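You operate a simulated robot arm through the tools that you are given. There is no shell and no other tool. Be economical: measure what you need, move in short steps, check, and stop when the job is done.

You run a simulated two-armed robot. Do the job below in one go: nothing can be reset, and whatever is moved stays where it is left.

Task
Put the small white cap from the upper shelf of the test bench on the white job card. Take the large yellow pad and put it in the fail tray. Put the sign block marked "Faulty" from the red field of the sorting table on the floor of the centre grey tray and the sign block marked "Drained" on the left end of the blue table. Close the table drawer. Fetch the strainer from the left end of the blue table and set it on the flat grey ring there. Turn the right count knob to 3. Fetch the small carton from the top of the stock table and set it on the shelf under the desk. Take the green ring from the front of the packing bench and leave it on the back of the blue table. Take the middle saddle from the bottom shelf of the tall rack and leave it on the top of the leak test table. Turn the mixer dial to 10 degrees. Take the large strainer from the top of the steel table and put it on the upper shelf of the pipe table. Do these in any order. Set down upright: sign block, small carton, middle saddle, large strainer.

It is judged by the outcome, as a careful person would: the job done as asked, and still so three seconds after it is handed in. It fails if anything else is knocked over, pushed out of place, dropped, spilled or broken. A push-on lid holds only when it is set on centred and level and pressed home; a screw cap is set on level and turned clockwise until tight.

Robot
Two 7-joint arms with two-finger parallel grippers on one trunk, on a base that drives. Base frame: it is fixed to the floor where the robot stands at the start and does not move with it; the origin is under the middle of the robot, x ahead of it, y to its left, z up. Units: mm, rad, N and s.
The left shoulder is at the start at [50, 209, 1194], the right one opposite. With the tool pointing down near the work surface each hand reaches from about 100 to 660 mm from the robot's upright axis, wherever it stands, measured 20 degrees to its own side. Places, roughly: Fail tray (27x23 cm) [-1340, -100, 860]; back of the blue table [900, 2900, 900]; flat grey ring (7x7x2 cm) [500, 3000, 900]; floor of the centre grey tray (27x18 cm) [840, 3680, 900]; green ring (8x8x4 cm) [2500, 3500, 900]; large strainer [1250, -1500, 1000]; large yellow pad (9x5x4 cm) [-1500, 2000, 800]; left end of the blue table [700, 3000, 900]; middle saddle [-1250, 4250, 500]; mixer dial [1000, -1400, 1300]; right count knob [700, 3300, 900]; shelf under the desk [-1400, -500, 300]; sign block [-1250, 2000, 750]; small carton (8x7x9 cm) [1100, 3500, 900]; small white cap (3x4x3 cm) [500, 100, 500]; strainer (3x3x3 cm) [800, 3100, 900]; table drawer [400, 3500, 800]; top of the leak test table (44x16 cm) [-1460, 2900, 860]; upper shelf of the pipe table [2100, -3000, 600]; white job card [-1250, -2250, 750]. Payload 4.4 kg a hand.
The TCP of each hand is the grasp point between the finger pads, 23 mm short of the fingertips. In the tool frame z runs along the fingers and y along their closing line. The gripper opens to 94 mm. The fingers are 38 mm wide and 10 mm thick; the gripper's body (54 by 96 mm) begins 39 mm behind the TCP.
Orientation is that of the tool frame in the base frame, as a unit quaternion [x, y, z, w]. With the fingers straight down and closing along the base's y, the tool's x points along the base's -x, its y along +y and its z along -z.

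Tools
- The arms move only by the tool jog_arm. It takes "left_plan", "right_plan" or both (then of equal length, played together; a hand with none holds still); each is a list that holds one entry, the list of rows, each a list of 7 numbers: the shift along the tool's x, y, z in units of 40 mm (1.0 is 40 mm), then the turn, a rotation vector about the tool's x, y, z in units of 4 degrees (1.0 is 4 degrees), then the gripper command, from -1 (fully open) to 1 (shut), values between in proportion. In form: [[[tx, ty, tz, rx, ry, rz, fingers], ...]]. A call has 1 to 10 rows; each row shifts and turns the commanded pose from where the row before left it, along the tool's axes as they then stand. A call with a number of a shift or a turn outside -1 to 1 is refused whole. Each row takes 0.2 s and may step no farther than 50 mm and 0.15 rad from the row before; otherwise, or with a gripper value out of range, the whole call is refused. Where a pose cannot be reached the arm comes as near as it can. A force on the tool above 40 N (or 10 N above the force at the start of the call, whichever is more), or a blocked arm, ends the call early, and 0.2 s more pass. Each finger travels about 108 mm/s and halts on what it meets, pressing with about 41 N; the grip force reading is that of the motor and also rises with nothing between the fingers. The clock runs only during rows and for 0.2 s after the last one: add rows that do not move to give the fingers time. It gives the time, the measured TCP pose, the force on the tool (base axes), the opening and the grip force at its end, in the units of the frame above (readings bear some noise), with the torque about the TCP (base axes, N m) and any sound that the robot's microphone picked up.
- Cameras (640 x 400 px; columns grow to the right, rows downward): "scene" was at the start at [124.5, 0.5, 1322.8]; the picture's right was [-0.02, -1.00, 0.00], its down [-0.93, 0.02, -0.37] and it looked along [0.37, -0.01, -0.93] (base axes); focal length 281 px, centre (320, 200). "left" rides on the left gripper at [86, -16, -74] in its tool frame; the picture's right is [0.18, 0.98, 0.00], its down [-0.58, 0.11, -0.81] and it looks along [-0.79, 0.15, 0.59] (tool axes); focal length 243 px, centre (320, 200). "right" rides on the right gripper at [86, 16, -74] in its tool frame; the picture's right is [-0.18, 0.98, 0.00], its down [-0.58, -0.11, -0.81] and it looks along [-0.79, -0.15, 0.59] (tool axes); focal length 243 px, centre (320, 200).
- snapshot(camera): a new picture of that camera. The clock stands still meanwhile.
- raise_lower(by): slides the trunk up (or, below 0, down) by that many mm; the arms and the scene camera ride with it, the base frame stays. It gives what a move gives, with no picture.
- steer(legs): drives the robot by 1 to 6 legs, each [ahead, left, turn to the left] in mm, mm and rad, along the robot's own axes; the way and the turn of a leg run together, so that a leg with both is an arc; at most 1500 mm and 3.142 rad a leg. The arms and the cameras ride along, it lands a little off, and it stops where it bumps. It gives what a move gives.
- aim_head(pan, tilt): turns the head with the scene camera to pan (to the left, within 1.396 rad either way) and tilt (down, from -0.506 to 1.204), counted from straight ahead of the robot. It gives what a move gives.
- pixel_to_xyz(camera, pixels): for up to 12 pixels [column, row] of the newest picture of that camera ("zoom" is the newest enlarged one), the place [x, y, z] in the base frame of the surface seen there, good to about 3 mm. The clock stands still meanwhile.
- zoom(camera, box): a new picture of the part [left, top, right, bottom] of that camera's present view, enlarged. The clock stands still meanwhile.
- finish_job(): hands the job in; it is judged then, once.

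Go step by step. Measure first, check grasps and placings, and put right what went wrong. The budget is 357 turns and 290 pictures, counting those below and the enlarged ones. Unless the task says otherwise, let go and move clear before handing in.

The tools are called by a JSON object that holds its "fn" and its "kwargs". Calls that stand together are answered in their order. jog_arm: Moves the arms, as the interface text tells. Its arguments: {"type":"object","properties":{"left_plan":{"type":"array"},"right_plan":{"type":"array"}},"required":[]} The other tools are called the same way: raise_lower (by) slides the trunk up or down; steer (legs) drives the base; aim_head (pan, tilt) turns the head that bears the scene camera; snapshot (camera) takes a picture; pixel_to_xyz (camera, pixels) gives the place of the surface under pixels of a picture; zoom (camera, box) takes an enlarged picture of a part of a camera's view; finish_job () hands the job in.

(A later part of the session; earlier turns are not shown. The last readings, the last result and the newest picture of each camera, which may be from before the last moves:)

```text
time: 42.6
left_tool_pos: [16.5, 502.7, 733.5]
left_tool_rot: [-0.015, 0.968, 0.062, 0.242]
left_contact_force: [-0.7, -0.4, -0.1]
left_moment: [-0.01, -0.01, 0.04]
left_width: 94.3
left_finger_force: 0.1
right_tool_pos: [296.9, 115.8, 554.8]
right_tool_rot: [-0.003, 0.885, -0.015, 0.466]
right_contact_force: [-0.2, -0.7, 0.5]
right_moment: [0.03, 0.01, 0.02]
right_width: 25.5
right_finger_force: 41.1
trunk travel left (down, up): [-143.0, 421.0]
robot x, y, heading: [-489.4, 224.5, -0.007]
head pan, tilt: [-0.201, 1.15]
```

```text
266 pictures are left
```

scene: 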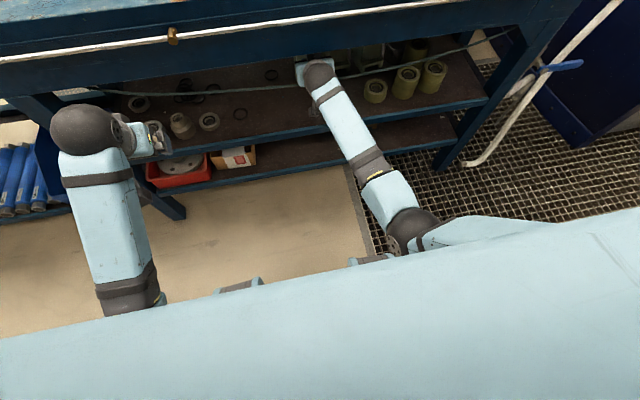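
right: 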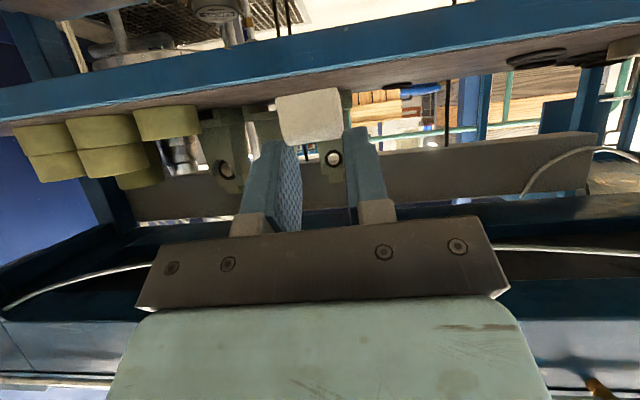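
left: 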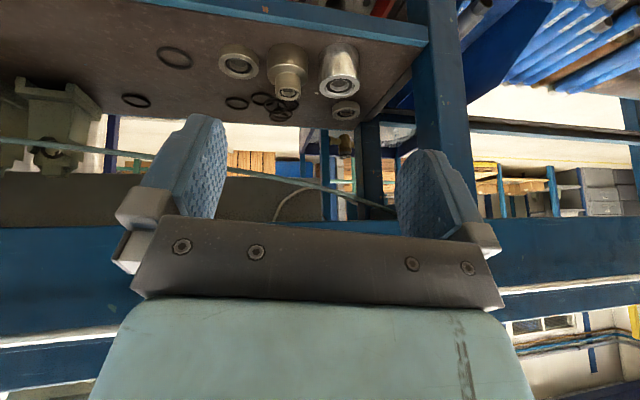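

The cap is out. I raise the trunk 350 mm and bring both tools back to pointing down.

{"fn": "raise_lower", "kwargs": {"by": 330}}

{"fn": "jog_arm", "kwargs": {"right_plan": [[[0.2, 0, -0.5, 0, 1, 0, 1], [0.2, 0, -0.5, 0, 1, 0, 1], [0.2, 0, -0.5, 0, 1, 0, 1], [0.2, 0, -0.5, 0, 1, 0, 1], [0.2, 0, -0.4, 0, 1, 0, 1], [0.2, 0, -0.4, 0, 1, 0, 1], [0.2, 0, 0, 0, 1, 0, 1], [0.2, 0, 0, 0, 1, 0, 1], [0.2, 0, 0, 0, 1, 0, 1], [0.2, 0, 0, 0, 1, 0, 1]]], "left_plan": [[[0, 0, 0, 0, 1, 0, -1], [0, 0, 0, 0, 1, 0, -1], [0, 0, 0, 0, 1, 0, -1], [0, 0, 0, 0, 1, 0, -1], [0, 0, 0, 0, 1, 0, -1], [0, 0, 0, 0, 1, 0, -1], [0, 0, 0, 0, 1, 0, -1], [0, 0, 0, 0, 0, 0, -1], [0, 0, 0, 0, 0, 0, -1], [0, 0, 0, 0, 0, 0, -1]]]}}

{"fn": "jog_arm", "kwargs": {"right_plan": [[[0, 0, 0, 0, 1, 0, 1], [0, 0, 0, 0, 1, 0, 1], [0, 0, 0, 0, 1, 0, 1], [0, 0, 0, 0, 0.4, 0, 1]]]}}

{"fn": "aim_head", "kwargs": {"pan": 0, "tilt": 0.9}}

{"fn": "snapshot", "kwargs": {"camera": "scene"}}

```text
time: 45.9
left_tool_pos: [15.9, 501.7, 1065.5]
left_tool_rot: [-0.015, 0.968, 0.064, 0.242]
left_contact_force: [0.7, -0.6, 0.5]
left_moment: [-0.02, 0.0, -0.01]
left_width: 94.4
left_finger_force: 0.2
right_tool_pos: [297.0, 115.2, 884.4]
right_tool_rot: [-0.002, 0.884, -0.014, 0.467]
right_contact_force: [-0.3, 0.1, -0.2]
right_moment: [0.0, 0.0, 0.0]
right_width: 25.5
right_finger_force: 40.9
trunk travel left (down, up): [-473.0, 91.0]
robot x, y, heading: [-491.4, 228.8, 0.0]
head pan, tilt: [-0.201, 1.15]
```

```text
time: 47.1
left_tool_pos: [16.6, 583.6, 1070.1]
left_tool_rot: [-0.042, 0.985, 0.156, 0.067]
left_contact_force: [-0.1, 0.5, 0.5]
left_moment: [-0.01, -0.05, -0.01]
left_width: 94.1
left_finger_force: 0.1
right_tool_pos: [239.7, 72.6, 968.4]
right_tool_rot: [0.005, 0.939, -0.045, 0.34]
right_contact_force: [0.4, 0.7, 0.3]
right_moment: [0.01, 0.01, 0.0]
right_width: 25.4
right_finger_force: 40.5
trunk travel left (down, up): [-473.0, 91.0]
robot x, y, heading: [-491.3, 225.6, -0.009]
head pan, tilt: [-0.201, 1.15]
stopped in row 6 (left hand): the arm was blocked; the commanded pose is now the measured one
```

```text
time: 48.1
left_tool_pos: [15.8, 583.4, 1069.5]
left_tool_rot: [-0.042, 0.985, 0.156, 0.066]
left_contact_force: [0.5, 0.1, -0.1]
left_moment: [-0.01, -0.01, -0.01]
left_width: 93.9
left_finger_force: 0.2
right_tool_pos: [238.3, 76.3, 967.1]
right_tool_rot: [0.01, 0.973, -0.04, 0.226]
right_contact_force: [-0.1, -0.3, -0.4]
right_moment: [-0.04, 0.01, 0.01]
right_width: 25.1
right_finger_force: 40.9
trunk travel left (down, up): [-473.0, 91.0]
robot x, y, heading: [-492.8, 225.6, -0.005]
head pan, tilt: [-0.201, 1.15]
```

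```text
time: 48.9
left_tool_pos: [17.7, 582.0, 1070.1]
left_tool_rot: [-0.042, 0.985, 0.155, 0.067]
left_contact_force: [-1.1, 0.5, -0.6]
left_moment: [-0.03, 0.03, 0.02]
left_width: 93.9
left_finger_force: 0.0
right_tool_pos: [238.3, 76.1, 967.0]
right_tool_rot: [0.01, 0.973, -0.042, 0.226]
right_contact_force: [-0.3, 0.6, 0.1]
right_moment: [0.02, 0.01, 0.01]
right_width: 25.3
right_finger_force: 40.9
trunk travel left (down, up): [-473.0, 91.0]
robot x, y, heading: [-491.8, 228.7, -0.002]
head pan, tilt: [0.0, 0.901]
```

```text
265 pictures are left
```

scene: 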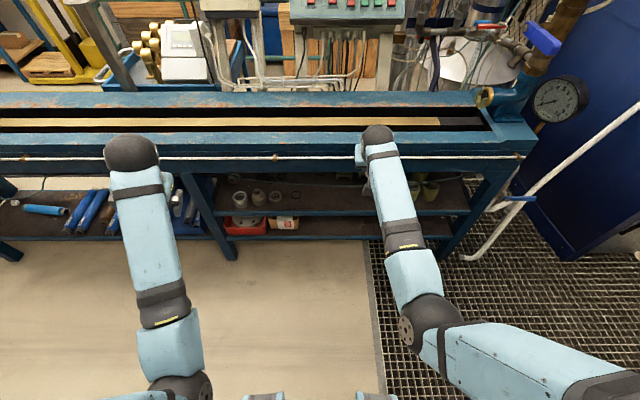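

Cap safely held by the right hand. I straighten the left hand (it leans about 19°) and finish untilting the right (26° left).

{"fn": "jog_arm", "kwargs": {"left_plan": [[[0.62, -0.62, 0.03, 0.88, 0.42, 0, -1], [0.62, -0.62, 0.03, 0.88, 0.42, 0, -1], [0.62, -0.62, 0.03, 0.88, 0.42, 0, -1], [0.62, -0.62, 0.03, 0.88, 0.42, 0, -1], [0.62, -0.62, 0.03, 0.88, 0.42, 0, -1], [0, 0, 0, 0, 0, 0, -1], [0, 0, 0, 0, 0, 0, -1]]], "right_plan": [[[0.5, 0, 0, 0, 1, 0, 1], [0.5, -0.3, 0, 0, 1, 0, 1], [0.5, -0.3, 0, 0, 1, 0, 1], [0.5, -0.3, 0, 0, 1, 0, 1], [0.5, -0.3, 0, 0, 1, 0, 1], [0.5, -0.3, 0, 0, 1, 0, 1], [0, 0, 0, 0, 0.4, 0, 1]]]}}

```text
time: 49.6
left_tool_pos: [-3.7, 604.0, 1099.6]
left_tool_rot: [-0.061, 0.978, 0.181, 0.087]
left_contact_force: [0.2, 0.0, -0.1]
left_moment: [-0.02, 0.0, 0.02]
left_width: 94.0
left_finger_force: 0.1
right_tool_pos: [199.5, 62.4, 950.6]
right_tool_rot: [0.014, 0.987, -0.041, 0.154]
right_contact_force: [-0.2, 0.6, -0.7]
right_moment: [-0.03, 0.02, 0.03]
right_width: 25.3
right_finger_force: 40.9
trunk travel left (down, up): [-473.0, 91.0]
robot x, y, heading: [-492.7, 226.0, -0.006]
head pan, tilt: [0.0, 0.901]
stopped in row 3 (left hand): the arm was blocked; the commanded pose is now the measured one
```

The left arm resists retracting; I extend it forward and outward first to free its elbow, and finish the right hand's untilt.

{"fn": "jog_arm", "kwargs": {"left_plan": [[[-0.8, 0, 0, 0, 0, 0, -1], [-0.8, 0, 0, 0, 0, 0, -1], [-0.8, 0, 0, 0, 0, 0, -1], [-0.8, 0, 0, 0, 0, 0, -1], [0, 0, 0, 0.88, 0.42, 0, -1], [0, 0, 0, 0.88, 0.42, 0, -1], [0, 0, 0, 0.88, 0.42, 0, -1], [0, 0, 0, 0.88, 0.42, 0, -1], [0, 0, 0, 0.88, 0.42, 0, -1], [0, 0, 0, 0, 0, 0, -1]]], "right_plan": [[[0.3, 0, 0, 0, 1, 0, 1], [0.3, -0.3, 0, 0, 1, 0, 1], [0.3, -0.3, 0, 0, 1, 0, 1], [0.3, -0.3, 0, 0, 1, 0, 1], [0, 0, 0, 0, 0.4, 0, 1], [0, 0, 0, 0, 0, 0, 1], [0, 0, 0, 0, 0, 0, 1], [0, 0, 0, 0, 0, 0, 1], [0, 0, 0, 0, 0, 0, 1], [0, 0, 0, 0, 0, 0, 1]]]}}

{"fn": "snapshot", "kwargs": {"camera": "scene"}}

```text
time: 51.8
left_tool_pos: [121.1, 616.8, 1122.4]
left_tool_rot: [-0.06, 0.998, 0.024, 0.024]
left_contact_force: [0.5, -0.5, -0.4]
left_moment: [0.0, 0.01, 0.04]
left_width: 94.0
left_finger_force: 0.1
right_tool_pos: [151.8, 26.7, 945.1]
right_tool_rot: [0.02, 0.999, -0.039, 0.002]
right_contact_force: [-0.8, 0.0, -0.4]
right_moment: [-0.01, 0.04, 0.01]
right_width: 25.4
right_finger_force: 40.8
trunk travel left (down, up): [-473.0, 91.0]
robot x, y, heading: [-491.1, 227.8, -0.002]
head pan, tilt: [0.0, 0.901]
```

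```text
264 pictures are left
```

scene: 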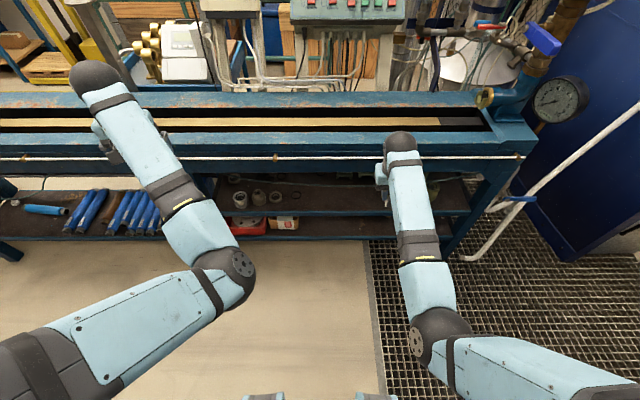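

The left arm is freed now with a posture like the right's. I bring it back moderately.

{"fn": "jog_arm", "kwargs": {"left_plan": [[[0.7, -0.3, 0.3, 0.3, 0, 0, -1], [0.7, -0.3, 0.3, 0.3, 0, 0, -1], [0.7, -0.3, 0.3, 0, 0, 0, -1], [0.7, -0.3, 0.3, 0, 0, 0, -1], [0, 0, 0, 0, 0, 0, -1]]], "right_plan": [[[0.5, -0.4, 0, 0, 0, 0, 1], [0.5, -0.4, 0, 0, 0, 0, 1], [0.5, -0.4, 0, 0, 0, 0, 1], [0.5, -0.4, 0, 0, 0, 0, 1], [0, 0, 0, 0, 0, 0, 1]]]}}

{"fn": "aim_head", "kwargs": {"pan": -1.2, "tilt": 0.45}}

{"fn": "snapshot", "kwargs": {"camera": "scene"}}

```text
time: 52.7
left_tool_pos: [51.3, 644.6, 1103.1]
left_tool_rot: [-0.093, 0.991, 0.065, 0.063]
left_contact_force: [-0.3, 0.2, -0.5]
left_moment: [-0.01, -0.03, 0.0]
left_width: 94.1
left_finger_force: 0.1
left hand out of reach, approached as far as the arm can: row 2, 3, 4
right_tool_pos: [77.5, -28.4, 948.2]
right_tool_rot: [0.021, 0.999, -0.039, 0.001]
right_contact_force: [0.1, -0.5, 0.7]
right_moment: [0.0, 0.0, -0.01]
right_width: 25.4
right_finger_force: 41.0
trunk travel left (down, up): [-473.0, 91.0]
robot x, y, heading: [-493.6, 226.4, -0.004]
head pan, tilt: [0.0, 0.901]
stopped in row 4 (left hand): the arm was blocked; the commanded pose is now the measured one
```

```text
time: 54.1
left_tool_pos: [53.5, 644.5, 1103.4]
left_tool_rot: [-0.093, 0.991, 0.065, 0.064]
left_contact_force: [-0.7, -0.5, 0.7]
left_moment: [0.01, -0.01, 0.01]
left_width: 93.8
left_finger_force: 0.0
right_tool_pos: [78.9, -26.2, 947.8]
right_tool_rot: [0.02, 0.999, -0.04, 0.002]
right_contact_force: [0.8, -0.4, 0.1]
right_moment: [-0.03, -0.01, 0.01]
right_width: 25.5
right_finger_force: 41.3
trunk travel left (down, up): [-473.0, 91.0]
robot x, y, heading: [-487.6, 229.0, -0.001]
head pan, tilt: [-1.201, 0.45]
```

```text
263 pictures are left
```

scene: 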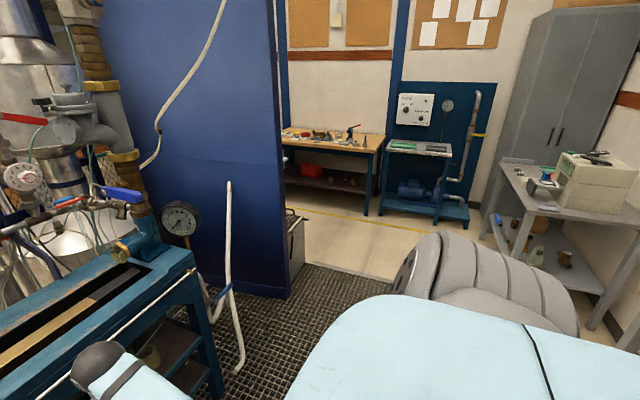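

The view right shows a blue partition, a steel table, workbenches (pipe table?) and desk. First I try lowering the left hand relative to its shoulder and then drawing it in.

{"fn": "jog_arm", "kwargs": {"left_plan": [[[-0.3, 0, 1, 0, 0, 0, -1], [-0.3, 0, 1, 0, 0, 0, -1], [0, 0, 1, 0.5, 0.5, 0, -1], [0, 0, 1, 0.5, 0.5, 0, -1], [0.5, -0.6, 0, 0.5, 0.5, 0, -1], [0.5, -0.6, 0, 0.5, 0.5, 0, -1], [0.5, -0.6, 0, 0.5, 0, 0, -1], [0.5, -0.6, 0, 0, 0, 0, -1], [0, 0, 0, 0, 0, 0, -1]]]}}

```text
time: 56.3
left_tool_pos: [73.1, 597.5, 998.1]
left_tool_rot: [-0.104, 0.993, -0.002, 0.054]
left_contact_force: [0.0, -0.2, 0.5]
left_moment: [0.0, 0.03, -0.01]
left_width: 94.2
left_finger_force: 0.0
right_tool_pos: [77.9, -27.8, 948.8]
right_tool_rot: [0.021, 0.999, -0.04, 0.001]
right_contact_force: [-0.9, -0.5, -0.6]
right_moment: [0.03, -0.01, -0.03]
right_width: 25.6
right_finger_force: 41.4
trunk travel left (down, up): [-473.0, 91.0]
robot x, y, heading: [-490.7, 226.4, -0.008]
head pan, tilt: [-1.201, 0.45]
stopped in row 9 (left hand): the arm was blocked; the commanded pose is now the measured one
```

Somewhat better. I look at the left arm's posture.

{"fn": "aim_head", "kwargs": {"pan": 0.5, "tilt": 1.0}}

{"fn": "snapshot", "kwargs": {"camera": "scene"}}

```text
time: 58.1
left_tool_pos: [71.0, 597.0, 997.2]
left_tool_rot: [-0.103, 0.993, -0.002, 0.054]
left_contact_force: [-0.4, -0.9, -0.1]
left_moment: [0.0, -0.03, 0.01]
left_width: 94.0
left_finger_force: 0.0
right_tool_pos: [78.9, -27.9, 948.4]
right_tool_rot: [0.02, 0.999, -0.039, 0.003]
right_contact_force: [-0.2, -0.3, 0.2]
right_moment: [-0.02, -0.01, 0.01]
right_width: 25.5
right_finger_force: 41.1
trunk travel left (down, up): [-473.0, 91.0]
robot x, y, heading: [-488.8, 229.0, -0.004]
head pan, tilt: [0.499, 1.0]
```

```text
262 pictures are left
```

scene: 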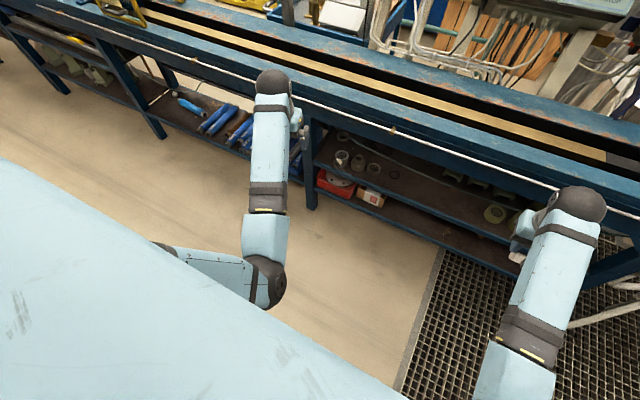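

The left elbow sits in front of the chest. I raise the left hand well above table height so it stays out of the way while the right hand works.

{"fn": "jog_arm", "kwargs": {"left_plan": [[[0, 0.3, -1, 0, 0, 0, -1], [0, 0.3, -1, 0, 0, 0, -1], [0, 0.3, -1, 0, 0, 0, -1], [0, 0.3, -1, 0, 0, 0, -1], [0, 0, -1, 0, 0, 0, -1], [0, 0, -1, 0, 0, 0, -1], [0, 0, -1, 0, 0, 0, -1], [0, 0, -1, 0, 0, 0, -1], [0.7, 0, 0, 0, 0, 0, -1], [0.7, 0, 0, 0, 0, 0, -1]]]}}

{"fn": "snapshot", "kwargs": {"camera": "scene"}}

```text
time: 60.3
left_tool_pos: [16.9, 714.1, 1280.2]
left_tool_rot: [-0.103, 0.993, -0.002, 0.055]
left_contact_force: [-1.1, 0.6, 0.4]
left_moment: [0.03, 0.0, 0.02]
left_width: 94.0
left_finger_force: 0.1
left hand out of reach, approached as far as the arm can: row 3, 4, 5, 6, 7, 8, 9, 10
right_tool_pos: [78.0, -27.6, 947.5]
right_tool_rot: [0.02, 0.999, -0.04, 0.002]
right_contact_force: [0.1, 0.1, -0.7]
right_moment: [0.01, 0.0, 0.02]
right_width: 25.3
right_finger_force: 40.7
trunk travel left (down, up): [-473.0, 91.0]
robot x, y, heading: [-491.6, 224.4, -0.001]
head pan, tilt: [0.499, 1.0]
```

```text
261 pictures are left
```

scene: 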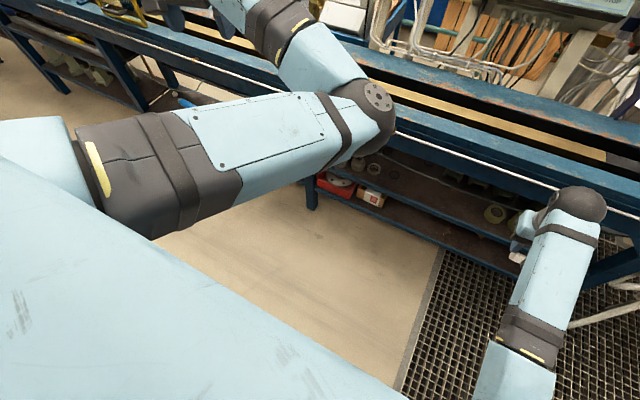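

The elbow came forward and up. I now try drawing the hand inward from here.

{"fn": "jog_arm", "kwargs": {"left_plan": [[[0.3, -0.8, 0.2, 0.3, 0.2, 0, -1], [0.3, -0.8, 0.2, 0.3, 0.2, 0, -1], [0.3, -0.8, 0.2, 0.3, 0.2, 0, -1], [0.3, -0.8, 0.2, 0.3, 0.2, 0, -1], [0.6, -0.8, 0.2, 0.3, 0.2, 0, -1], [0.6, -0.8, 0.2, 0.3, 0.2, 0, -1], [0.6, -0.8, 0, 0.3, 0, 0, -1], [0.6, -0.8, 0, 0, 0, 0, -1], [0, 0, 0, 0, 0, 0, -1]]]}}

{"fn": "snapshot", "kwargs": {"camera": "scene"}}

```text
time: 62.3
left_tool_pos: [24.3, 710.2, 1221.3]
left_tool_rot: [-0.099, 0.992, -0.081, 0.019]
left_contact_force: [0.0, 0.1, -0.3]
left_moment: [-0.01, 0.01, -0.03]
left_width: 93.8
left_finger_force: 0.2
left hand out of reach, approached as far as the arm can: row 1, 2, 3, 4, 5, 6, 7, 8
right_tool_pos: [78.4, -28.7, 947.9]
right_tool_rot: [0.02, 0.999, -0.04, 0.002]
right_contact_force: [-0.9, 0.1, -0.6]
right_moment: [0.0, -0.01, 0.02]
right_width: 25.3
right_finger_force: 41.1
trunk travel left (down, up): [-473.0, 91.0]
robot x, y, heading: [-488.3, 229.1, -0.006]
head pan, tilt: [0.499, 1.0]
```

```text
260 pictures are left
```

scene: 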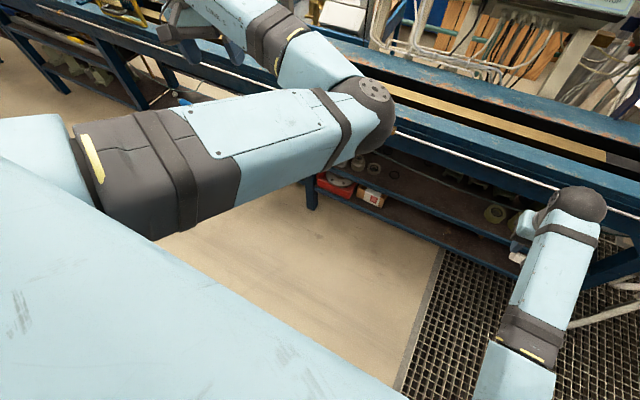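

The left arm is at a joint limit there. I reverse that command so its commanded pose agrees again and leave it parked high; then I'll work with the right hand. I also look around to the right/back.

{"fn": "jog_arm", "kwargs": {"left_plan": [[[-0.6, 0.8, 0, 0, 0, 0, -1], [-0.6, 0.8, 0, -0.3, 0, 0, -1], [-0.6, 0.8, -0.2, -0.3, -0.2, 0, -1], [-0.6, 0.8, -0.2, -0.3, -0.2, 0, -1], [-0.3, 0.8, -0.2, -0.3, -0.2, 0, -1], [-0.3, 0.8, -0.2, -0.3, -0.2, 0, -1], [-0.3, 0.8, -0.2, -0.3, -0.2, 0, -1], [-0.3, 0.8, -0.2, -0.3, -0.2, 0, -1]]]}}

{"fn": "aim_head", "kwargs": {"pan": -0.75, "tilt": 0.2}}

{"fn": "snapshot", "kwargs": {"camera": "scene"}}

```text
time: 64.1
left_tool_pos: [110.7, 992.7, 1245.3]
left_tool_rot: [-0.103, 0.993, -0.004, 0.053]
left_contact_force: [-0.1, 0.1, 0.1]
left_moment: [-0.01, -0.01, 0.0]
left_width: 94.2
left_finger_force: 0.0
right_tool_pos: [78.3, -26.1, 948.4]
right_tool_rot: [0.02, 0.999, -0.04, 0.002]
right_contact_force: [0.2, 0.3, -0.4]
right_moment: [-0.01, -0.02, -0.01]
right_width: 25.5
right_finger_force: 41.1
trunk travel left (down, up): [-473.0, 91.0]
robot x, y, heading: [-490.0, 225.5, -0.003]
head pan, tilt: [0.499, 1.0]
```

```text
time: 65.5
left_tool_pos: [110.8, 993.3, 1245.5]
left_tool_rot: [-0.103, 0.993, -0.004, 0.054]
left_contact_force: [-0.5, -0.3, 0.1]
left_moment: [0.0, -0.01, 0.0]
left_width: 94.1
left_finger_force: 0.0
right_tool_pos: [78.9, -29.4, 946.7]
right_tool_rot: [0.021, 0.999, -0.04, 0.002]
right_contact_force: [0.3, -0.8, -0.8]
right_moment: [-0.02, 0.02, -0.01]
right_width: 25.8
right_finger_force: 41.2
trunk travel left (down, up): [-473.0, 91.0]
robot x, y, heading: [-489.9, 230.4, 0.001]
head pan, tilt: [-0.75, 0.201]
```

```text
259 pictures are left
```

scene: 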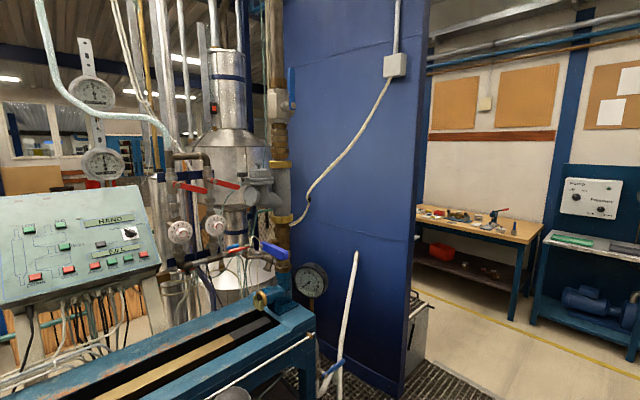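

The left arm moved out to the left (commanded pose had followed the measured one). I bring it down and back beside the robot, which may bend the elbow outward.

{"fn": "jog_arm", "kwargs": {"left_plan": [[[0.7, -0.3, 0.8, 0, 0, 0, -1], [0.7, -0.3, 0.8, 0, 0, 0, -1], [0.7, -0.3, 0.8, 0, 0, 0, -1], [0.7, -0.3, 0.8, 0, 0, 0, -1], [0.7, -0.6, 0.7, 0, 0, 0, -1], [0.7, -0.6, 0.7, 0, 0, 0, -1], [0.7, -0.6, 0.7, 0, 0, 0, -1], [0.7, -0.6, 0.7, 0, 0, 0, -1], [0.7, -0.6, 0.7, 0, 0, 0, -1], [0, 0, 0, 0, 0, 0, -1]]]}}

{"fn": "aim_head", "kwargs": {"pan": 0.9, "tilt": 0.8}}

{"fn": "snapshot", "kwargs": {"camera": "scene"}}

```text
time: 67.7
left_tool_pos: [-72.8, 775.8, 955.1]
left_tool_rot: [-0.103, 0.993, -0.003, 0.053]
left_contact_force: [-0.1, 0.4, -0.9]
left_moment: [0.02, 0.03, 0.0]
left_width: 94.1
left_finger_force: 0.0
right_tool_pos: [78.8, -30.1, 947.5]
right_tool_rot: [0.02, 0.999, -0.041, 0.001]
right_contact_force: [-0.1, -0.9, -0.4]
right_moment: [-0.02, -0.01, 0.02]
right_width: 25.5
right_finger_force: 40.9
trunk travel left (down, up): [-473.0, 91.0]
robot x, y, heading: [-490.6, 227.7, -0.003]
head pan, tilt: [-0.75, 0.201]
```

```text
time: 69.4
left_tool_pos: [-72.9, 775.6, 956.7]
left_tool_rot: [-0.102, 0.993, -0.003, 0.054]
left_contact_force: [-0.2, -0.7, -0.5]
left_moment: [-0.01, 0.0, 0.06]
left_width: 94.2
left_finger_force: 0.1
right_tool_pos: [79.1, -27.0, 947.7]
right_tool_rot: [0.02, 0.999, -0.04, 0.002]
right_contact_force: [-0.1, -0.5, 0.3]
right_moment: [0.03, -0.01, 0.01]
right_width: 25.3
right_finger_force: 41.2
trunk travel left (down, up): [-473.0, 91.0]
robot x, y, heading: [-490.5, 227.5, -0.005]
head pan, tilt: [0.901, 0.799]
```

```text
258 pictures are left
```

scene: 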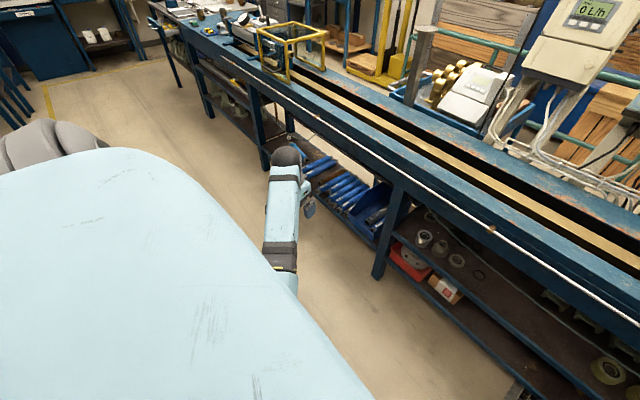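

That worked without blocking. I draw it further inward.

{"fn": "jog_arm", "kwargs": {"left_plan": [[[0.1, -0.9, 0, 0.6, 0.3, 0, -1], [0.1, -0.9, 0, 0.6, 0.3, 0, -1], [0.1, -0.9, 0, 0.6, 0.3, 0, -1], [0.1, -0.9, 0, 0.6, 0.3, 0, -1], [0.1, -0.9, 0, 0.6, 0.3, 0, -1], [0.1, -0.9, 0, 0, 0, 0, -1], [0.1, -0.9, 0, 0, 0, 0, -1], [0, 0, 0, 0, 0, 0, -1]]]}}

{"fn": "aim_head", "kwargs": {"pan": 0.0, "tilt": 0.9}}

{"fn": "snapshot", "kwargs": {"camera": "scene"}}

```text
time: 70.5
left_tool_pos: [-68.0, 716.9, 997.6]
left_tool_rot: [-0.119, 0.993, 0.001, 0.026]
left_contact_force: [0.0, -0.4, 0.1]
left_moment: [-0.04, 0.01, 0.01]
left_width: 94.2
left_finger_force: 0.0
left hand out of reach, approached as far as the arm can: row 5
right_tool_pos: [78.3, -27.1, 947.9]
right_tool_rot: [0.02, 0.999, -0.041, 0.002]
right_contact_force: [0.2, 1.2, -0.3]
right_moment: [0.02, 0.0, -0.01]
right_width: 25.3
right_finger_force: 40.6
trunk travel left (down, up): [-473.0, 91.0]
robot x, y, heading: [-493.6, 227.8, -0.006]
head pan, tilt: [0.901, 0.799]
stopped in row 5 (left hand): the arm was blocked; the commanded pose is now the measured one
```

```text
time: 71.7
left_tool_pos: [-67.2, 718.4, 996.3]
left_tool_rot: [-0.119, 0.993, 0.001, 0.026]
left_contact_force: [-0.2, 0.4, 0.9]
left_moment: [-0.02, 0.03, 0.01]
left_width: 94.0
left_finger_force: 0.0
right_tool_pos: [78.3, -28.7, 947.4]
right_tool_rot: [0.02, 0.999, -0.039, 0.002]
right_contact_force: [0.0, -0.8, -0.3]
right_moment: [-0.02, 0.04, 0.01]
right_width: 25.4
right_finger_force: 40.3
trunk travel left (down, up): [-473.0, 91.0]
robot x, y, heading: [-492.0, 224.6, -0.005]
head pan, tilt: [0.0, 0.901]
```

```text
257 pictures are left
```

scene: 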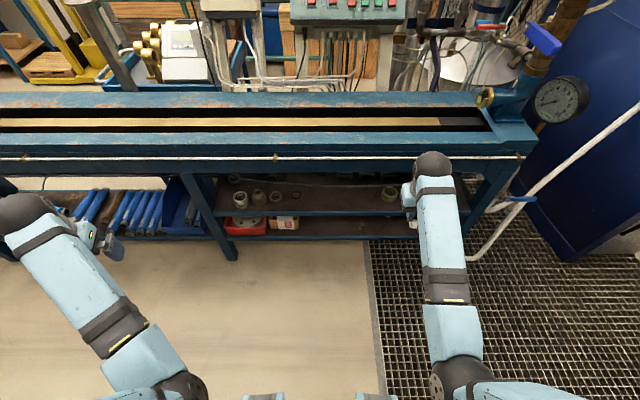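

The left arm stays parked at the left. Next I place the cap on the job card to the right-rear; I check the chair seen earlier for clearance before turning.

{"fn": "aim_head", "kwargs": {"pan": -1.35, "tilt": 0.6}}

{"fn": "snapshot", "kwargs": {"camera": "scene"}}

```text
time: 73.2
left_tool_pos: [-67.0, 716.7, 997.6]
left_tool_rot: [-0.118, 0.993, 0.001, 0.025]
left_contact_force: [0.4, -0.4, 1.0]
left_moment: [0.02, -0.01, -0.01]
left_width: 94.1
left_finger_force: 0.1
right_tool_pos: [78.1, -27.2, 947.2]
right_tool_rot: [0.021, 0.999, -0.038, 0.002]
right_contact_force: [-0.2, 0.3, -0.7]
right_moment: [0.04, 0.0, 0.01]
right_width: 25.4
right_finger_force: 41.2
trunk travel left (down, up): [-473.0, 91.0]
robot x, y, heading: [-489.6, 229.8, -0.008]
head pan, tilt: [-1.349, 0.6]
```

```text
256 pictures are left
```

scene: 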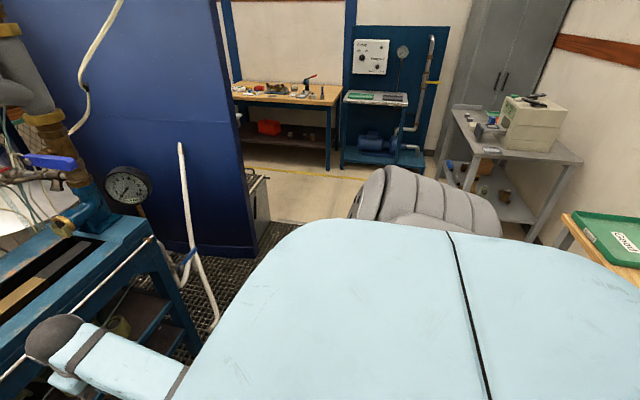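

The grey ribbed thing is the robot's own shoulder. I measure the tables in view.

{"fn": "pixel_to_xyz", "kwargs": {"camera": "scene", "pixels": [[290, 97], [270, 140], [375, 97], [380, 165], [480, 125], [490, 150], [500, 205], [600, 235], [572, 225], [365, 55], [258, 175], [340, 95]]}}

{"fn": "zoom", "kwargs": {"camera": "scene", "box": [220, 30, 580, 255]}}

```text
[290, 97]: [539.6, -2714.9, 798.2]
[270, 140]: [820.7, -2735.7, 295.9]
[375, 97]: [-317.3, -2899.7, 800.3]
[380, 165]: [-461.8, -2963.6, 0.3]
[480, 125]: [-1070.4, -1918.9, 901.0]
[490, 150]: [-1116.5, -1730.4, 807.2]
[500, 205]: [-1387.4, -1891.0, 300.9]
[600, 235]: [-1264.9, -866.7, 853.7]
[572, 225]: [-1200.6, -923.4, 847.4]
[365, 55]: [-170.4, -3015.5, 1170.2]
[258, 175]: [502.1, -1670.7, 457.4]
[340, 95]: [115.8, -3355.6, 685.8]
```

```text
1.78 times, centred on (400, 142) of scene
```

zoom: 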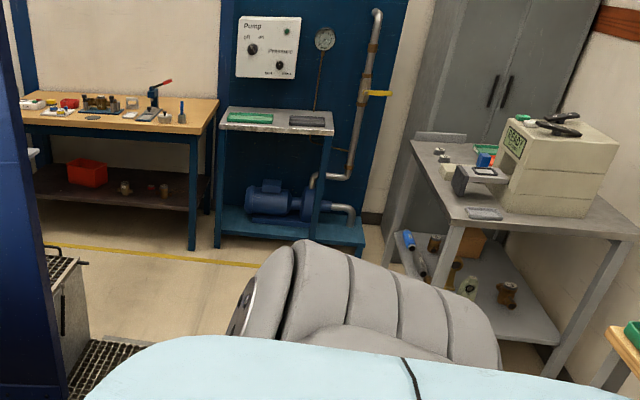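

The grey table is around (-1100…, -1900) at z≈810. I turn right 90° and drive toward it, then look.

{"fn": "steer", "kwargs": {"legs": [[0, 0, -1.57], [1350, 0, 0]]}}

{"fn": "aim_head", "kwargs": {"pan": -0.7, "tilt": 0.5}}

{"fn": "snapshot", "kwargs": {"camera": "scene"}}

```text
time: 83.8
left_tool_pos: [-38.8, -1559.5, 998.0]
left_tool_rot: [0.63, 0.776, -0.018, 0.018]
left_contact_force: [-0.6, -0.2, -0.5]
left_moment: [0.04, 0.01, 0.01]
left_width: 93.9
left_finger_force: 0.0
right_tool_pos: [-785.6, -1684.0, 948.0]
right_tool_rot: [0.731, 0.681, -0.028, -0.027]
right_contact_force: [1.4, 0.5, 0.0]
right_moment: [0.01, 0.03, -0.02]
right_width: 25.3
right_finger_force: 40.6
trunk travel left (down, up): [-473.0, 91.0]
robot x, y, heading: [-517.8, -1125.4, -1.604]
head pan, tilt: [-1.349, 0.6]
```

```text
time: 84.8
left_tool_pos: [-36.8, -1559.5, 998.6]
left_tool_rot: [0.63, 0.776, -0.018, 0.019]
left_contact_force: [0.2, -0.4, 0.2]
left_moment: [-0.01, 0.04, 0.01]
left_width: 93.8
left_finger_force: 0.0
right_tool_pos: [-786.2, -1685.0, 948.1]
right_tool_rot: [0.731, 0.681, -0.028, -0.027]
right_contact_force: [-0.4, -0.8, -0.1]
right_moment: [-0.02, 0.0, 0.01]
right_width: 25.2
right_finger_force: 41.0
trunk travel left (down, up): [-473.0, 91.0]
robot x, y, heading: [-513.2, -1122.5, -1.61]
head pan, tilt: [-0.7, 0.499]
```

```text
254 pictures are left
```

scene: 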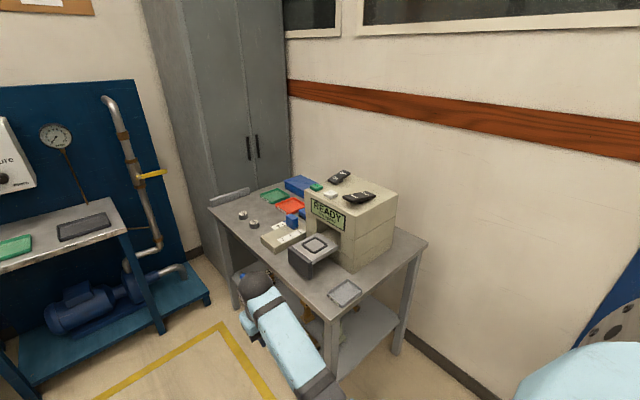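

I zoom on the grey table to find the white job card.

{"fn": "zoom", "kwargs": {"camera": "scene", "box": [200, 160, 440, 310]}}

{"fn": "pixel_to_xyz", "kwargs": {"camera": "scene", "pixels": [[345, 292], [285, 238], [290, 206], [275, 196], [230, 197], [60, 245], [325, 310], [220, 215], [310, 250], [425, 245], [243, 214]]}}

```text
2.67 times, centred on (320, 235) of scene
```

zoom: 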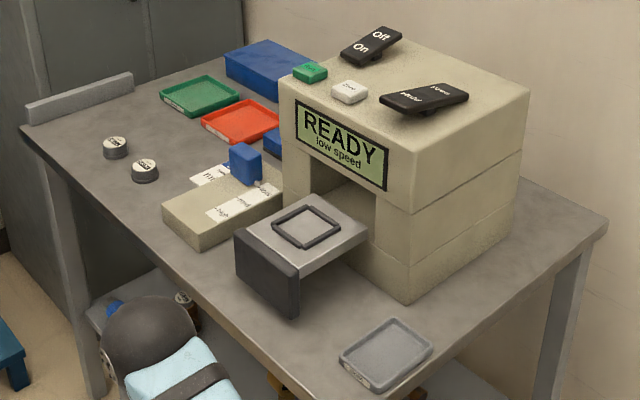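

```text
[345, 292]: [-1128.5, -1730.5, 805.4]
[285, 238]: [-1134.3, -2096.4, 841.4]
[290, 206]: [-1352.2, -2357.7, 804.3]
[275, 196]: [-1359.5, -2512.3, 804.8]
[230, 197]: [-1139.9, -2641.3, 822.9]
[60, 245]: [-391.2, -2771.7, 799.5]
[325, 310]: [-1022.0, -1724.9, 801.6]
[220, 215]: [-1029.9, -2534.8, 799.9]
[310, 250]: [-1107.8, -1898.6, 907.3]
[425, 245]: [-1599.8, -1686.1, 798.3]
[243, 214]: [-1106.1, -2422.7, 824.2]
```

I enlarge around the white labels at zoom (210,175)/(245,200).

{"fn": "zoom", "kwargs": {"camera": "scene", "box": [255, 205, 319, 245]}}

{"fn": "pixel_to_xyz", "kwargs": {"camera": "zoom", "pixels": [[240, 200], [200, 250], [330, 300], [420, 230], [500, 150], [120, 300], [250, 150], [160, 100], [560, 330]]}}

```text
10.00 times, centred on (287, 225) of scene
```

zoom: 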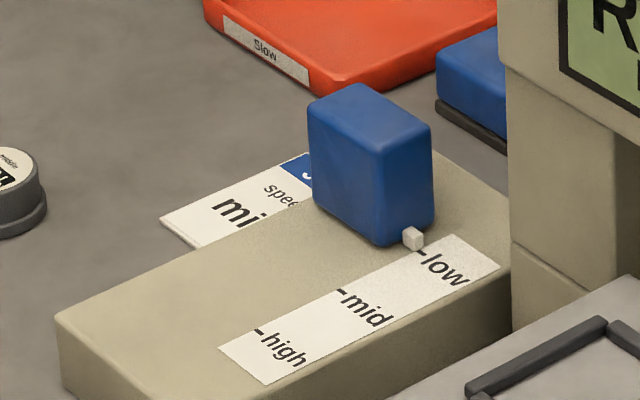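

```text
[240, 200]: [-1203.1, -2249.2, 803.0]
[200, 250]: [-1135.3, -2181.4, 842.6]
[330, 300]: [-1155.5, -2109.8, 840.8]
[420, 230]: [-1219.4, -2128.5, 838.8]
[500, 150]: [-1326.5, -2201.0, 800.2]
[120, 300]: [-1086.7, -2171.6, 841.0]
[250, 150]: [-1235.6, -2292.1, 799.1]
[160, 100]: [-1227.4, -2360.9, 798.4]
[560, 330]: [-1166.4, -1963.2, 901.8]
```

The card ("J… speed mid") lies at about (-1203,-2249,803) behind the slider box. I check cabinet and pump stand positions for clearance.

{"fn": "pixel_to_xyz", "kwargs": {"camera": "scene", "pixels": [[250, 150], [200, 180], [215, 250], [130, 130], [150, 175], [120, 222], [200, 292], [20, 270], [275, 150]]}}

```text
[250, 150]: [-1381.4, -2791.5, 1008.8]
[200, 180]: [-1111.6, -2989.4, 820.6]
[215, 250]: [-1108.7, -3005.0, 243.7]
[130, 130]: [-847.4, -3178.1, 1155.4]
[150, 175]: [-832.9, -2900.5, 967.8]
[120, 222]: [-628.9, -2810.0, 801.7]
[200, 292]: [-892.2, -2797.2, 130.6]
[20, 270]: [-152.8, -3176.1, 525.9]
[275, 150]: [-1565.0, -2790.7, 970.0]
```

Clearances are fine with the robot at about (-640,-2200) facing −x. First I raise the right hand and bring it to the centre line so that it clears the machine.

{"fn": "jog_arm", "kwargs": {"right_plan": [[[0, 0, -1, 0, 0, 0, 1], [0, 0, -1, 0, 0, 0, 1], [0, 0.4, -0.9, 0, 0, 0, 1], [0, 0.8, -0.6, 0, 0, 0, 1], [0, 0.8, -0.6, 0, 0, 0, 1], [0, 0.8, -0.6, 0, 0, 0, 1], [0, 0.9, 0, 0, 0, 0, 1], [0, 0.9, 0, 0, 0, 0, 1]]]}}

{"fn": "steer", "kwargs": {"legs": [[900, 0, 0], [0, 0, -1.53]]}}

{"fn": "aim_head", "kwargs": {"pan": 0, "tilt": 0.75}}

{"fn": "snapshot", "kwargs": {"camera": "scene"}}

```text
time: 85.7
left_tool_pos: [-38.6, -1561.8, 996.4]
left_tool_rot: [0.63, 0.777, -0.018, 0.019]
left_contact_force: [-0.6, 1.0, 0.2]
left_moment: [0.02, 0.02, -0.03]
left_width: 94.0
left_finger_force: 0.0
right_tool_pos: [-866.1, -1683.0, 1046.1]
right_tool_rot: [0.75, 0.649, -0.09, -0.091]
right_contact_force: [0.5, -0.2, -0.7]
right_moment: [0.0, 0.01, 0.0]
right_width: 25.7
right_finger_force: 41.2
right hand out of reach, approached as far as the arm can: row 3, 4
trunk travel left (down, up): [-473.0, 91.0]
robot x, y, heading: [-514.6, -1123.7, -1.609]
head pan, tilt: [-0.7, 0.499]
stopped in row 4 (right hand): the arm was blocked; the commanded pose is now the measured one
```

```text
time: 92.7
left_tool_pos: [-601.0, -2653.5, 997.4]
left_tool_rot: [0.91, 0.414, -0.024, 0.009]
left_contact_force: [-0.3, 0.3, 0.3]
left_moment: [0.01, -0.01, 0.01]
left_width: 94.0
left_finger_force: 0.1
right_tool_pos: [-1196.6, -2082.1, 1046.6]
right_tool_rot: [0.957, 0.263, -0.043, -0.112]
right_contact_force: [2.9, -6.2, 0.5]
right_moment: [-0.09, -0.08, 0.02]
right_width: 25.3
right_finger_force: 41.2
trunk travel left (down, up): [-473.0, 91.0]
robot x, y, heading: [-544.4, -2010.0, -2.528]
head pan, tilt: [-0.7, 0.499]
stopped in leg 2: the force on the tool passed its limit at 155 N (the readings are from after the stop); the commanded pose is now the measured one
```

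```text
time: 93.7
left_tool_pos: [-601.7, -2653.8, 996.5]
left_tool_rot: [0.909, 0.415, -0.024, 0.01]
left_contact_force: [1.1, 0.3, -0.4]
left_moment: [0.0, -0.03, 0.02]
left_width: 93.9
left_finger_force: 0.0
right_tool_pos: [-1197.9, -2082.4, 1046.4]
right_tool_rot: [0.957, 0.263, -0.043, -0.113]
right_contact_force: [3.6, -7.1, 1.3]
right_moment: [-0.08, -0.04, 0.04]
right_width: 25.3
right_finger_force: 40.4
trunk travel left (down, up): [-473.0, 91.0]
robot x, y, heading: [-542.8, -2010.2, -2.526]
head pan, tilt: [0.0, 0.75]
```

```text
251 pictures are left
```

scene: 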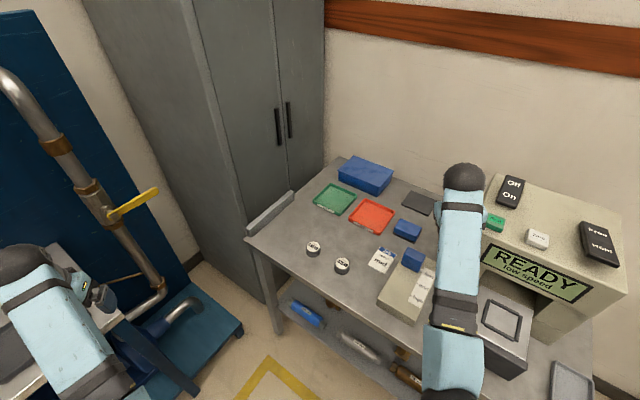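

Turning bumped the right hand into the machine's side. I rotate back slightly and check whether the machine has shifted.

{"fn": "steer", "kwargs": {"legs": [[0, 0, 0.05]]}}

{"fn": "snapshot", "kwargs": {"camera": "scene"}}

{"fn": "pixel_to_xyz", "kwargs": {"camera": "scene", "pixels": [[515, 275], [540, 240], [590, 240], [380, 262], [500, 320], [400, 290], [460, 175], [570, 378], [385, 255]]}}

```text
time: 94.5
left_tool_pos: [-570.7, -2654.5, 997.0]
left_tool_rot: [0.899, 0.437, -0.024, 0.01]
left_contact_force: [0.1, -0.6, 0.7]
left_moment: [-0.01, 0.03, 0.01]
left_width: 94.1
left_finger_force: 0.1
right_tool_pos: [-1194.3, -2114.1, 1047.0]
right_tool_rot: [0.951, 0.286, -0.045, -0.111]
right_contact_force: [0.1, -0.4, -0.2]
right_moment: [0.03, 0.0, -0.02]
right_width: 25.4
right_finger_force: 41.1
trunk travel left (down, up): [-473.0, 91.0]
robot x, y, heading: [-541.7, -2007.1, -2.477]
head pan, tilt: [0.0, 0.75]
```

```text
250 pictures are left
```

scene: 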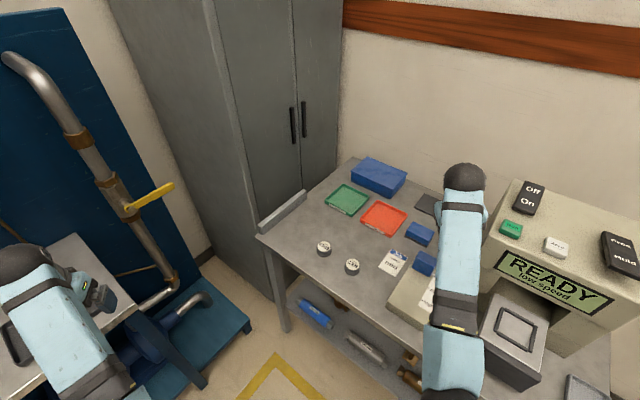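

```text
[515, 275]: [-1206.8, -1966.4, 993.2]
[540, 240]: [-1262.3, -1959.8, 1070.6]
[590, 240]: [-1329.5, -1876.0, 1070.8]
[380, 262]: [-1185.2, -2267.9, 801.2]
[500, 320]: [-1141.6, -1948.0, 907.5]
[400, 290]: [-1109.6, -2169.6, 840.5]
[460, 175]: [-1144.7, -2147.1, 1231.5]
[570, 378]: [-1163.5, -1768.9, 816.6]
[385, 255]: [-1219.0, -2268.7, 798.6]
```

No sign that the machine moved. The card is at about (-1203,-2265,800), seen at (393,262). I slide the robot so that the hand comes above the card, without further turning.

{"fn": "steer", "kwargs": {"legs": [[92, 112, 0]]}}

{"fn": "snapshot", "kwargs": {"camera": "scene"}}

{"fn": "snapshot", "kwargs": {"camera": "right"}}

```text
time: 96.2
left_tool_pos: [-575.1, -2799.6, 997.6]
left_tool_rot: [0.9, 0.435, -0.024, 0.01]
left_contact_force: [1.2, -0.1, -0.2]
left_moment: [-0.02, -0.01, -0.01]
left_width: 93.9
left_finger_force: 0.0
right_tool_pos: [-1198.3, -2256.2, 1046.5]
right_tool_rot: [0.951, 0.286, -0.045, -0.111]
right_contact_force: [-0.2, -0.3, -1.0]
right_moment: [-0.04, 0.03, 0.0]
right_width: 25.4
right_finger_force: 41.5
trunk travel left (down, up): [-473.0, 91.0]
robot x, y, heading: [-546.6, -2154.5, -2.479]
head pan, tilt: [0.0, 0.75]
```

```text
249 pictures are left
```

scene: 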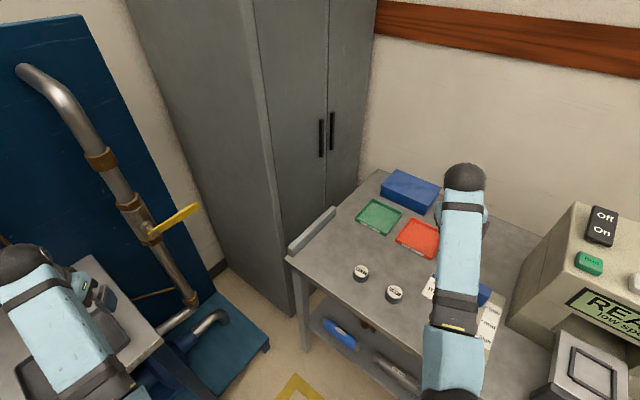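

```text
248 pictures are left
```

right: 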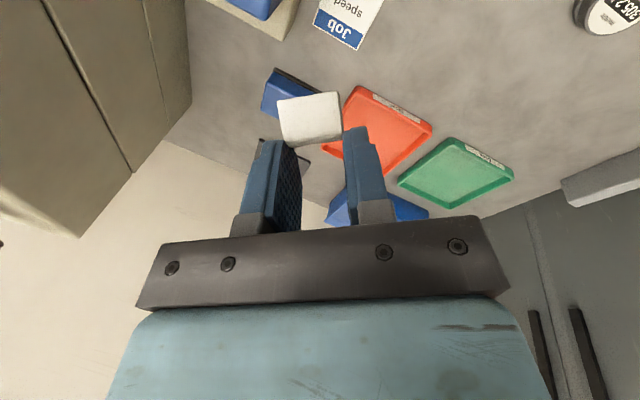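

The right camera shows the card's "Job" header at (340,30). I measure it.

{"fn": "pixel_to_xyz", "kwargs": {"camera": "right", "pixels": [[322, 22], [355, 47], [345, 12], [368, 10], [330, 5], [310, 118], [290, 105], [335, 135]]}}

{"fn": "pixel_to_xyz", "kwargs": {"camera": "scene", "pixels": [[428, 290], [425, 296], [431, 280], [395, 293]]}}

```text
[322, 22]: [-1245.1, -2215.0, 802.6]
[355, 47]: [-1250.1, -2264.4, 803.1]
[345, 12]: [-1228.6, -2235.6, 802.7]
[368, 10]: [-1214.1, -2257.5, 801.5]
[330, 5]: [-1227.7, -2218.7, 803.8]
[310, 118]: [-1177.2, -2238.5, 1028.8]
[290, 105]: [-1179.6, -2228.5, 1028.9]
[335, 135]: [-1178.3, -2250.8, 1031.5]
```

```text
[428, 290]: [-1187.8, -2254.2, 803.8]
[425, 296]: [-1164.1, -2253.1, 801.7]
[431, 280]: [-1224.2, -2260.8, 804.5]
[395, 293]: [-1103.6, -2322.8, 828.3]
```

The card covers x −1250…−1155, y −2265…−2215. The cap turned with the tool, so its side face would lie flat if the tool leans back 37°; I straighten the sideways lean and tilt back while still high.

{"fn": "jog_arm", "kwargs": {"right_plan": [[[0, 0, 0, -0.85, 0.92, 0, 1], [0, 0, 0, -0.85, 0.92, 0, 1], [0, 0, 0, -0.85, 0.92, 0, 1], [0, 0, 0, -0.85, 0.92, 0, 1], [0, 0, 0, 0, 0.92, 0, 1], [0, 0, 0, 0, 0.92, 0, 1], [0, 0, 0, 0, 0.92, 0, 1], [0, 0, 0, 0, 0.92, 0, 1], [0, 0, 0, 0, 0.92, 0, 1], [0, 0, 0, 0, 0.92, 0, 1]]]}}

{"fn": "snapshot", "kwargs": {"camera": "right"}}

```text
time: 98.4
left_tool_pos: [-574.6, -2799.4, 996.8]
left_tool_rot: [0.9, 0.435, -0.024, 0.009]
left_contact_force: [1.1, -0.1, 0.3]
left_moment: [0.03, 0.0, 0.02]
left_width: 93.7
left_finger_force: 0.0
right_tool_pos: [-1248.5, -2251.8, 1004.7]
right_tool_rot: [0.918, 0.258, 0.29, -0.086]
right_contact_force: [-0.3, 0.4, -0.3]
right_moment: [0.02, 0.01, -0.01]
right_width: 25.3
right_finger_force: 41.5
right hand out of reach, approached as far as the arm can: row 3, 4, 5, 6, 7, 8
trunk travel left (down, up): [-473.0, 91.0]
robot x, y, heading: [-544.4, -2154.3, -2.479]
head pan, tilt: [0.0, 0.75]
```

```text
247 pictures are left
```

right: 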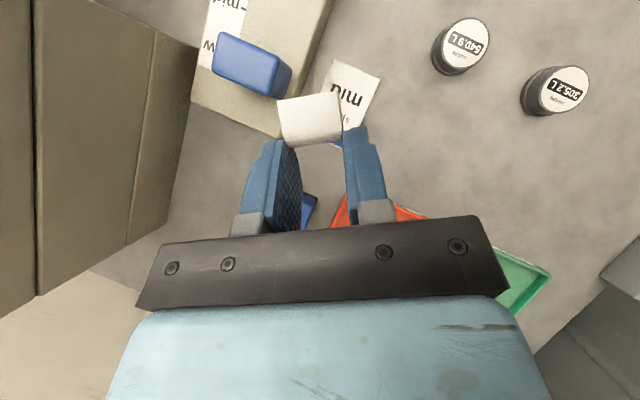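

The cap is now about side-down and above the card. I lower 120 mm first.

{"fn": "jog_arm", "kwargs": {"right_plan": [[[-0.55, 0, 0.85, 0, 0, 0, 1], [-0.57, 0, 0.82, 0, 0, 0, 1], [-0.57, 0, 0.82, 0, 0, 0, 1], [0, 0, 0, 0, 0, 0, 1]]]}}

{"fn": "snapshot", "kwargs": {"camera": "right"}}

```text
time: 99.4
left_tool_pos: [-573.9, -2801.6, 996.5]
left_tool_rot: [0.9, 0.436, -0.024, 0.01]
left_contact_force: [-0.6, -0.8, -0.3]
left_moment: [-0.02, 0.04, -0.02]
left_width: 94.0
left_finger_force: 0.0
right_tool_pos: [-1242.3, -2254.6, 886.6]
right_tool_rot: [0.917, 0.26, 0.291, -0.085]
right_contact_force: [0.9, 0.0, -0.1]
right_moment: [-0.04, 0.0, 0.01]
right_width: 25.2
right_finger_force: 41.7
trunk travel left (down, up): [-473.0, 91.0]
robot x, y, heading: [-551.8, -2154.3, -2.487]
head pan, tilt: [0.0, 0.75]
```

```text
246 pictures are left
```

right: 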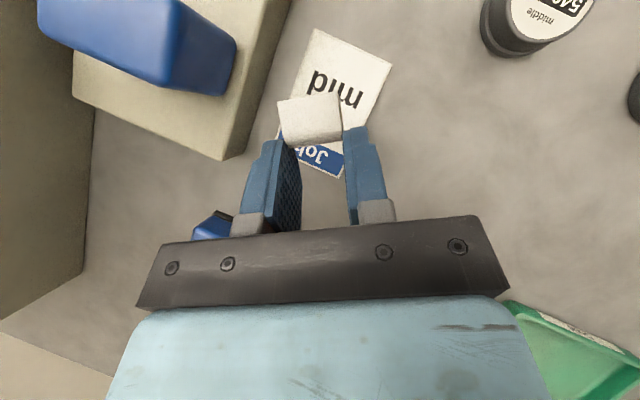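

Cap is above the card. I lower the rest in small steps until near contact.

{"fn": "jog_arm", "kwargs": {"right_plan": [[[-0.46, 0, 0.65, 0, 0, 0, 1], [-0.17, 0, 0.25, 0, 0, 0, 1], [-0.06, 0, 0.08, 0, 0, 0, 1], [0, 0, 0, 0, 0, 0, 1]]]}}

{"fn": "snapshot", "kwargs": {"camera": "right"}}

```text
time: 100.4
left_tool_pos: [-573.9, -2801.2, 998.0]
left_tool_rot: [0.9, 0.436, -0.024, 0.01]
left_contact_force: [-0.1, -0.6, -0.1]
left_moment: [0.02, -0.02, 0.0]
left_width: 93.9
left_finger_force: 0.1
right_tool_pos: [-1241.4, -2252.9, 839.1]
right_tool_rot: [0.917, 0.26, 0.291, -0.085]
right_contact_force: [-0.6, -1.3, 13.5]
right_moment: [0.15, -0.44, 0.02]
right_width: 25.4
right_finger_force: 41.5
trunk travel left (down, up): [-473.0, 91.0]
robot x, y, heading: [-546.6, -2153.3, -2.484]
head pan, tilt: [0.0, 0.75]
```

```text
245 pictures are left
```

right: 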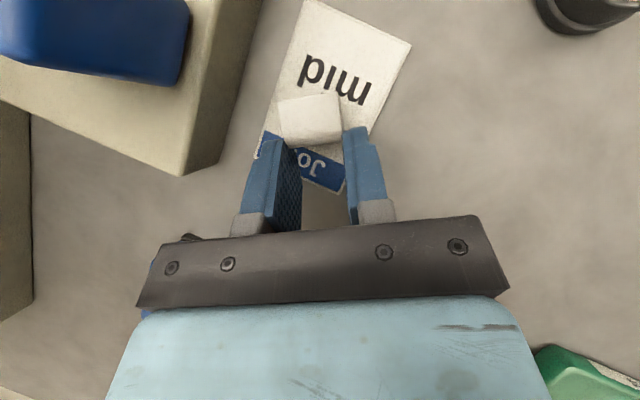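

The cap touches the card (13.5 N, at the cap's place). I open and withdraw along the tool axis.

{"fn": "jog_arm", "kwargs": {"right_plan": [[[0, 0, 0, 0, 0, 0, 0.2], [0, 0, 0, 0, 0, 0, -0.2], [0, 0, 0, 0, 0, 0, -0.2], [0, 0, -0.4, 0, 0, 0, -0.2], [0, 0, -0.8, 0, 0, 0, -0.2], [0.3, 0, -0.9, 0, 0, 0, -0.2], [0.5, 0, -0.8, 0, 0, 0, -0.2], [0.5, 0, -0.8, 0, 0, 0, -0.2], [0.5, 0, -0.8, 0, 0, 0, -0.2]]]}}

{"fn": "snapshot", "kwargs": {"camera": "right"}}

```text
time: 102.4
left_tool_pos: [-574.1, -2799.9, 997.3]
left_tool_rot: [0.9, 0.436, -0.024, 0.009]
left_contact_force: [0.6, -0.1, 0.5]
left_moment: [0.04, 0.0, 0.01]
left_width: 94.1
left_finger_force: 0.1
right_tool_pos: [-1280.6, -2276.5, 1025.2]
right_tool_rot: [0.916, 0.26, 0.292, -0.086]
right_contact_force: [0.1, -0.1, -0.2]
right_moment: [-0.04, -0.07, -0.03]
right_width: 56.4
right_finger_force: 0.0
trunk travel left (down, up): [-473.0, 91.0]
robot x, y, heading: [-545.6, -2154.4, -2.478]
head pan, tilt: [0.0, 0.75]
```

```text
244 pictures are left
```

right: 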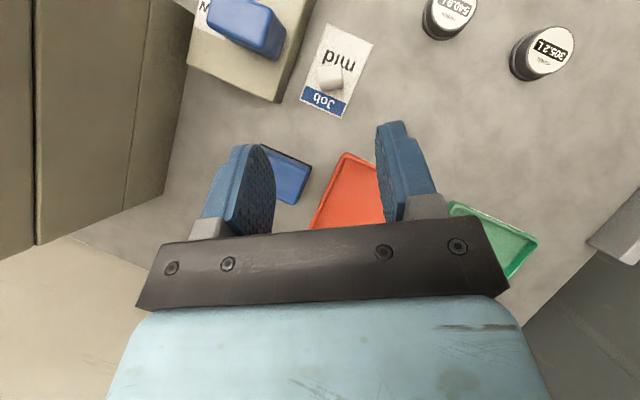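

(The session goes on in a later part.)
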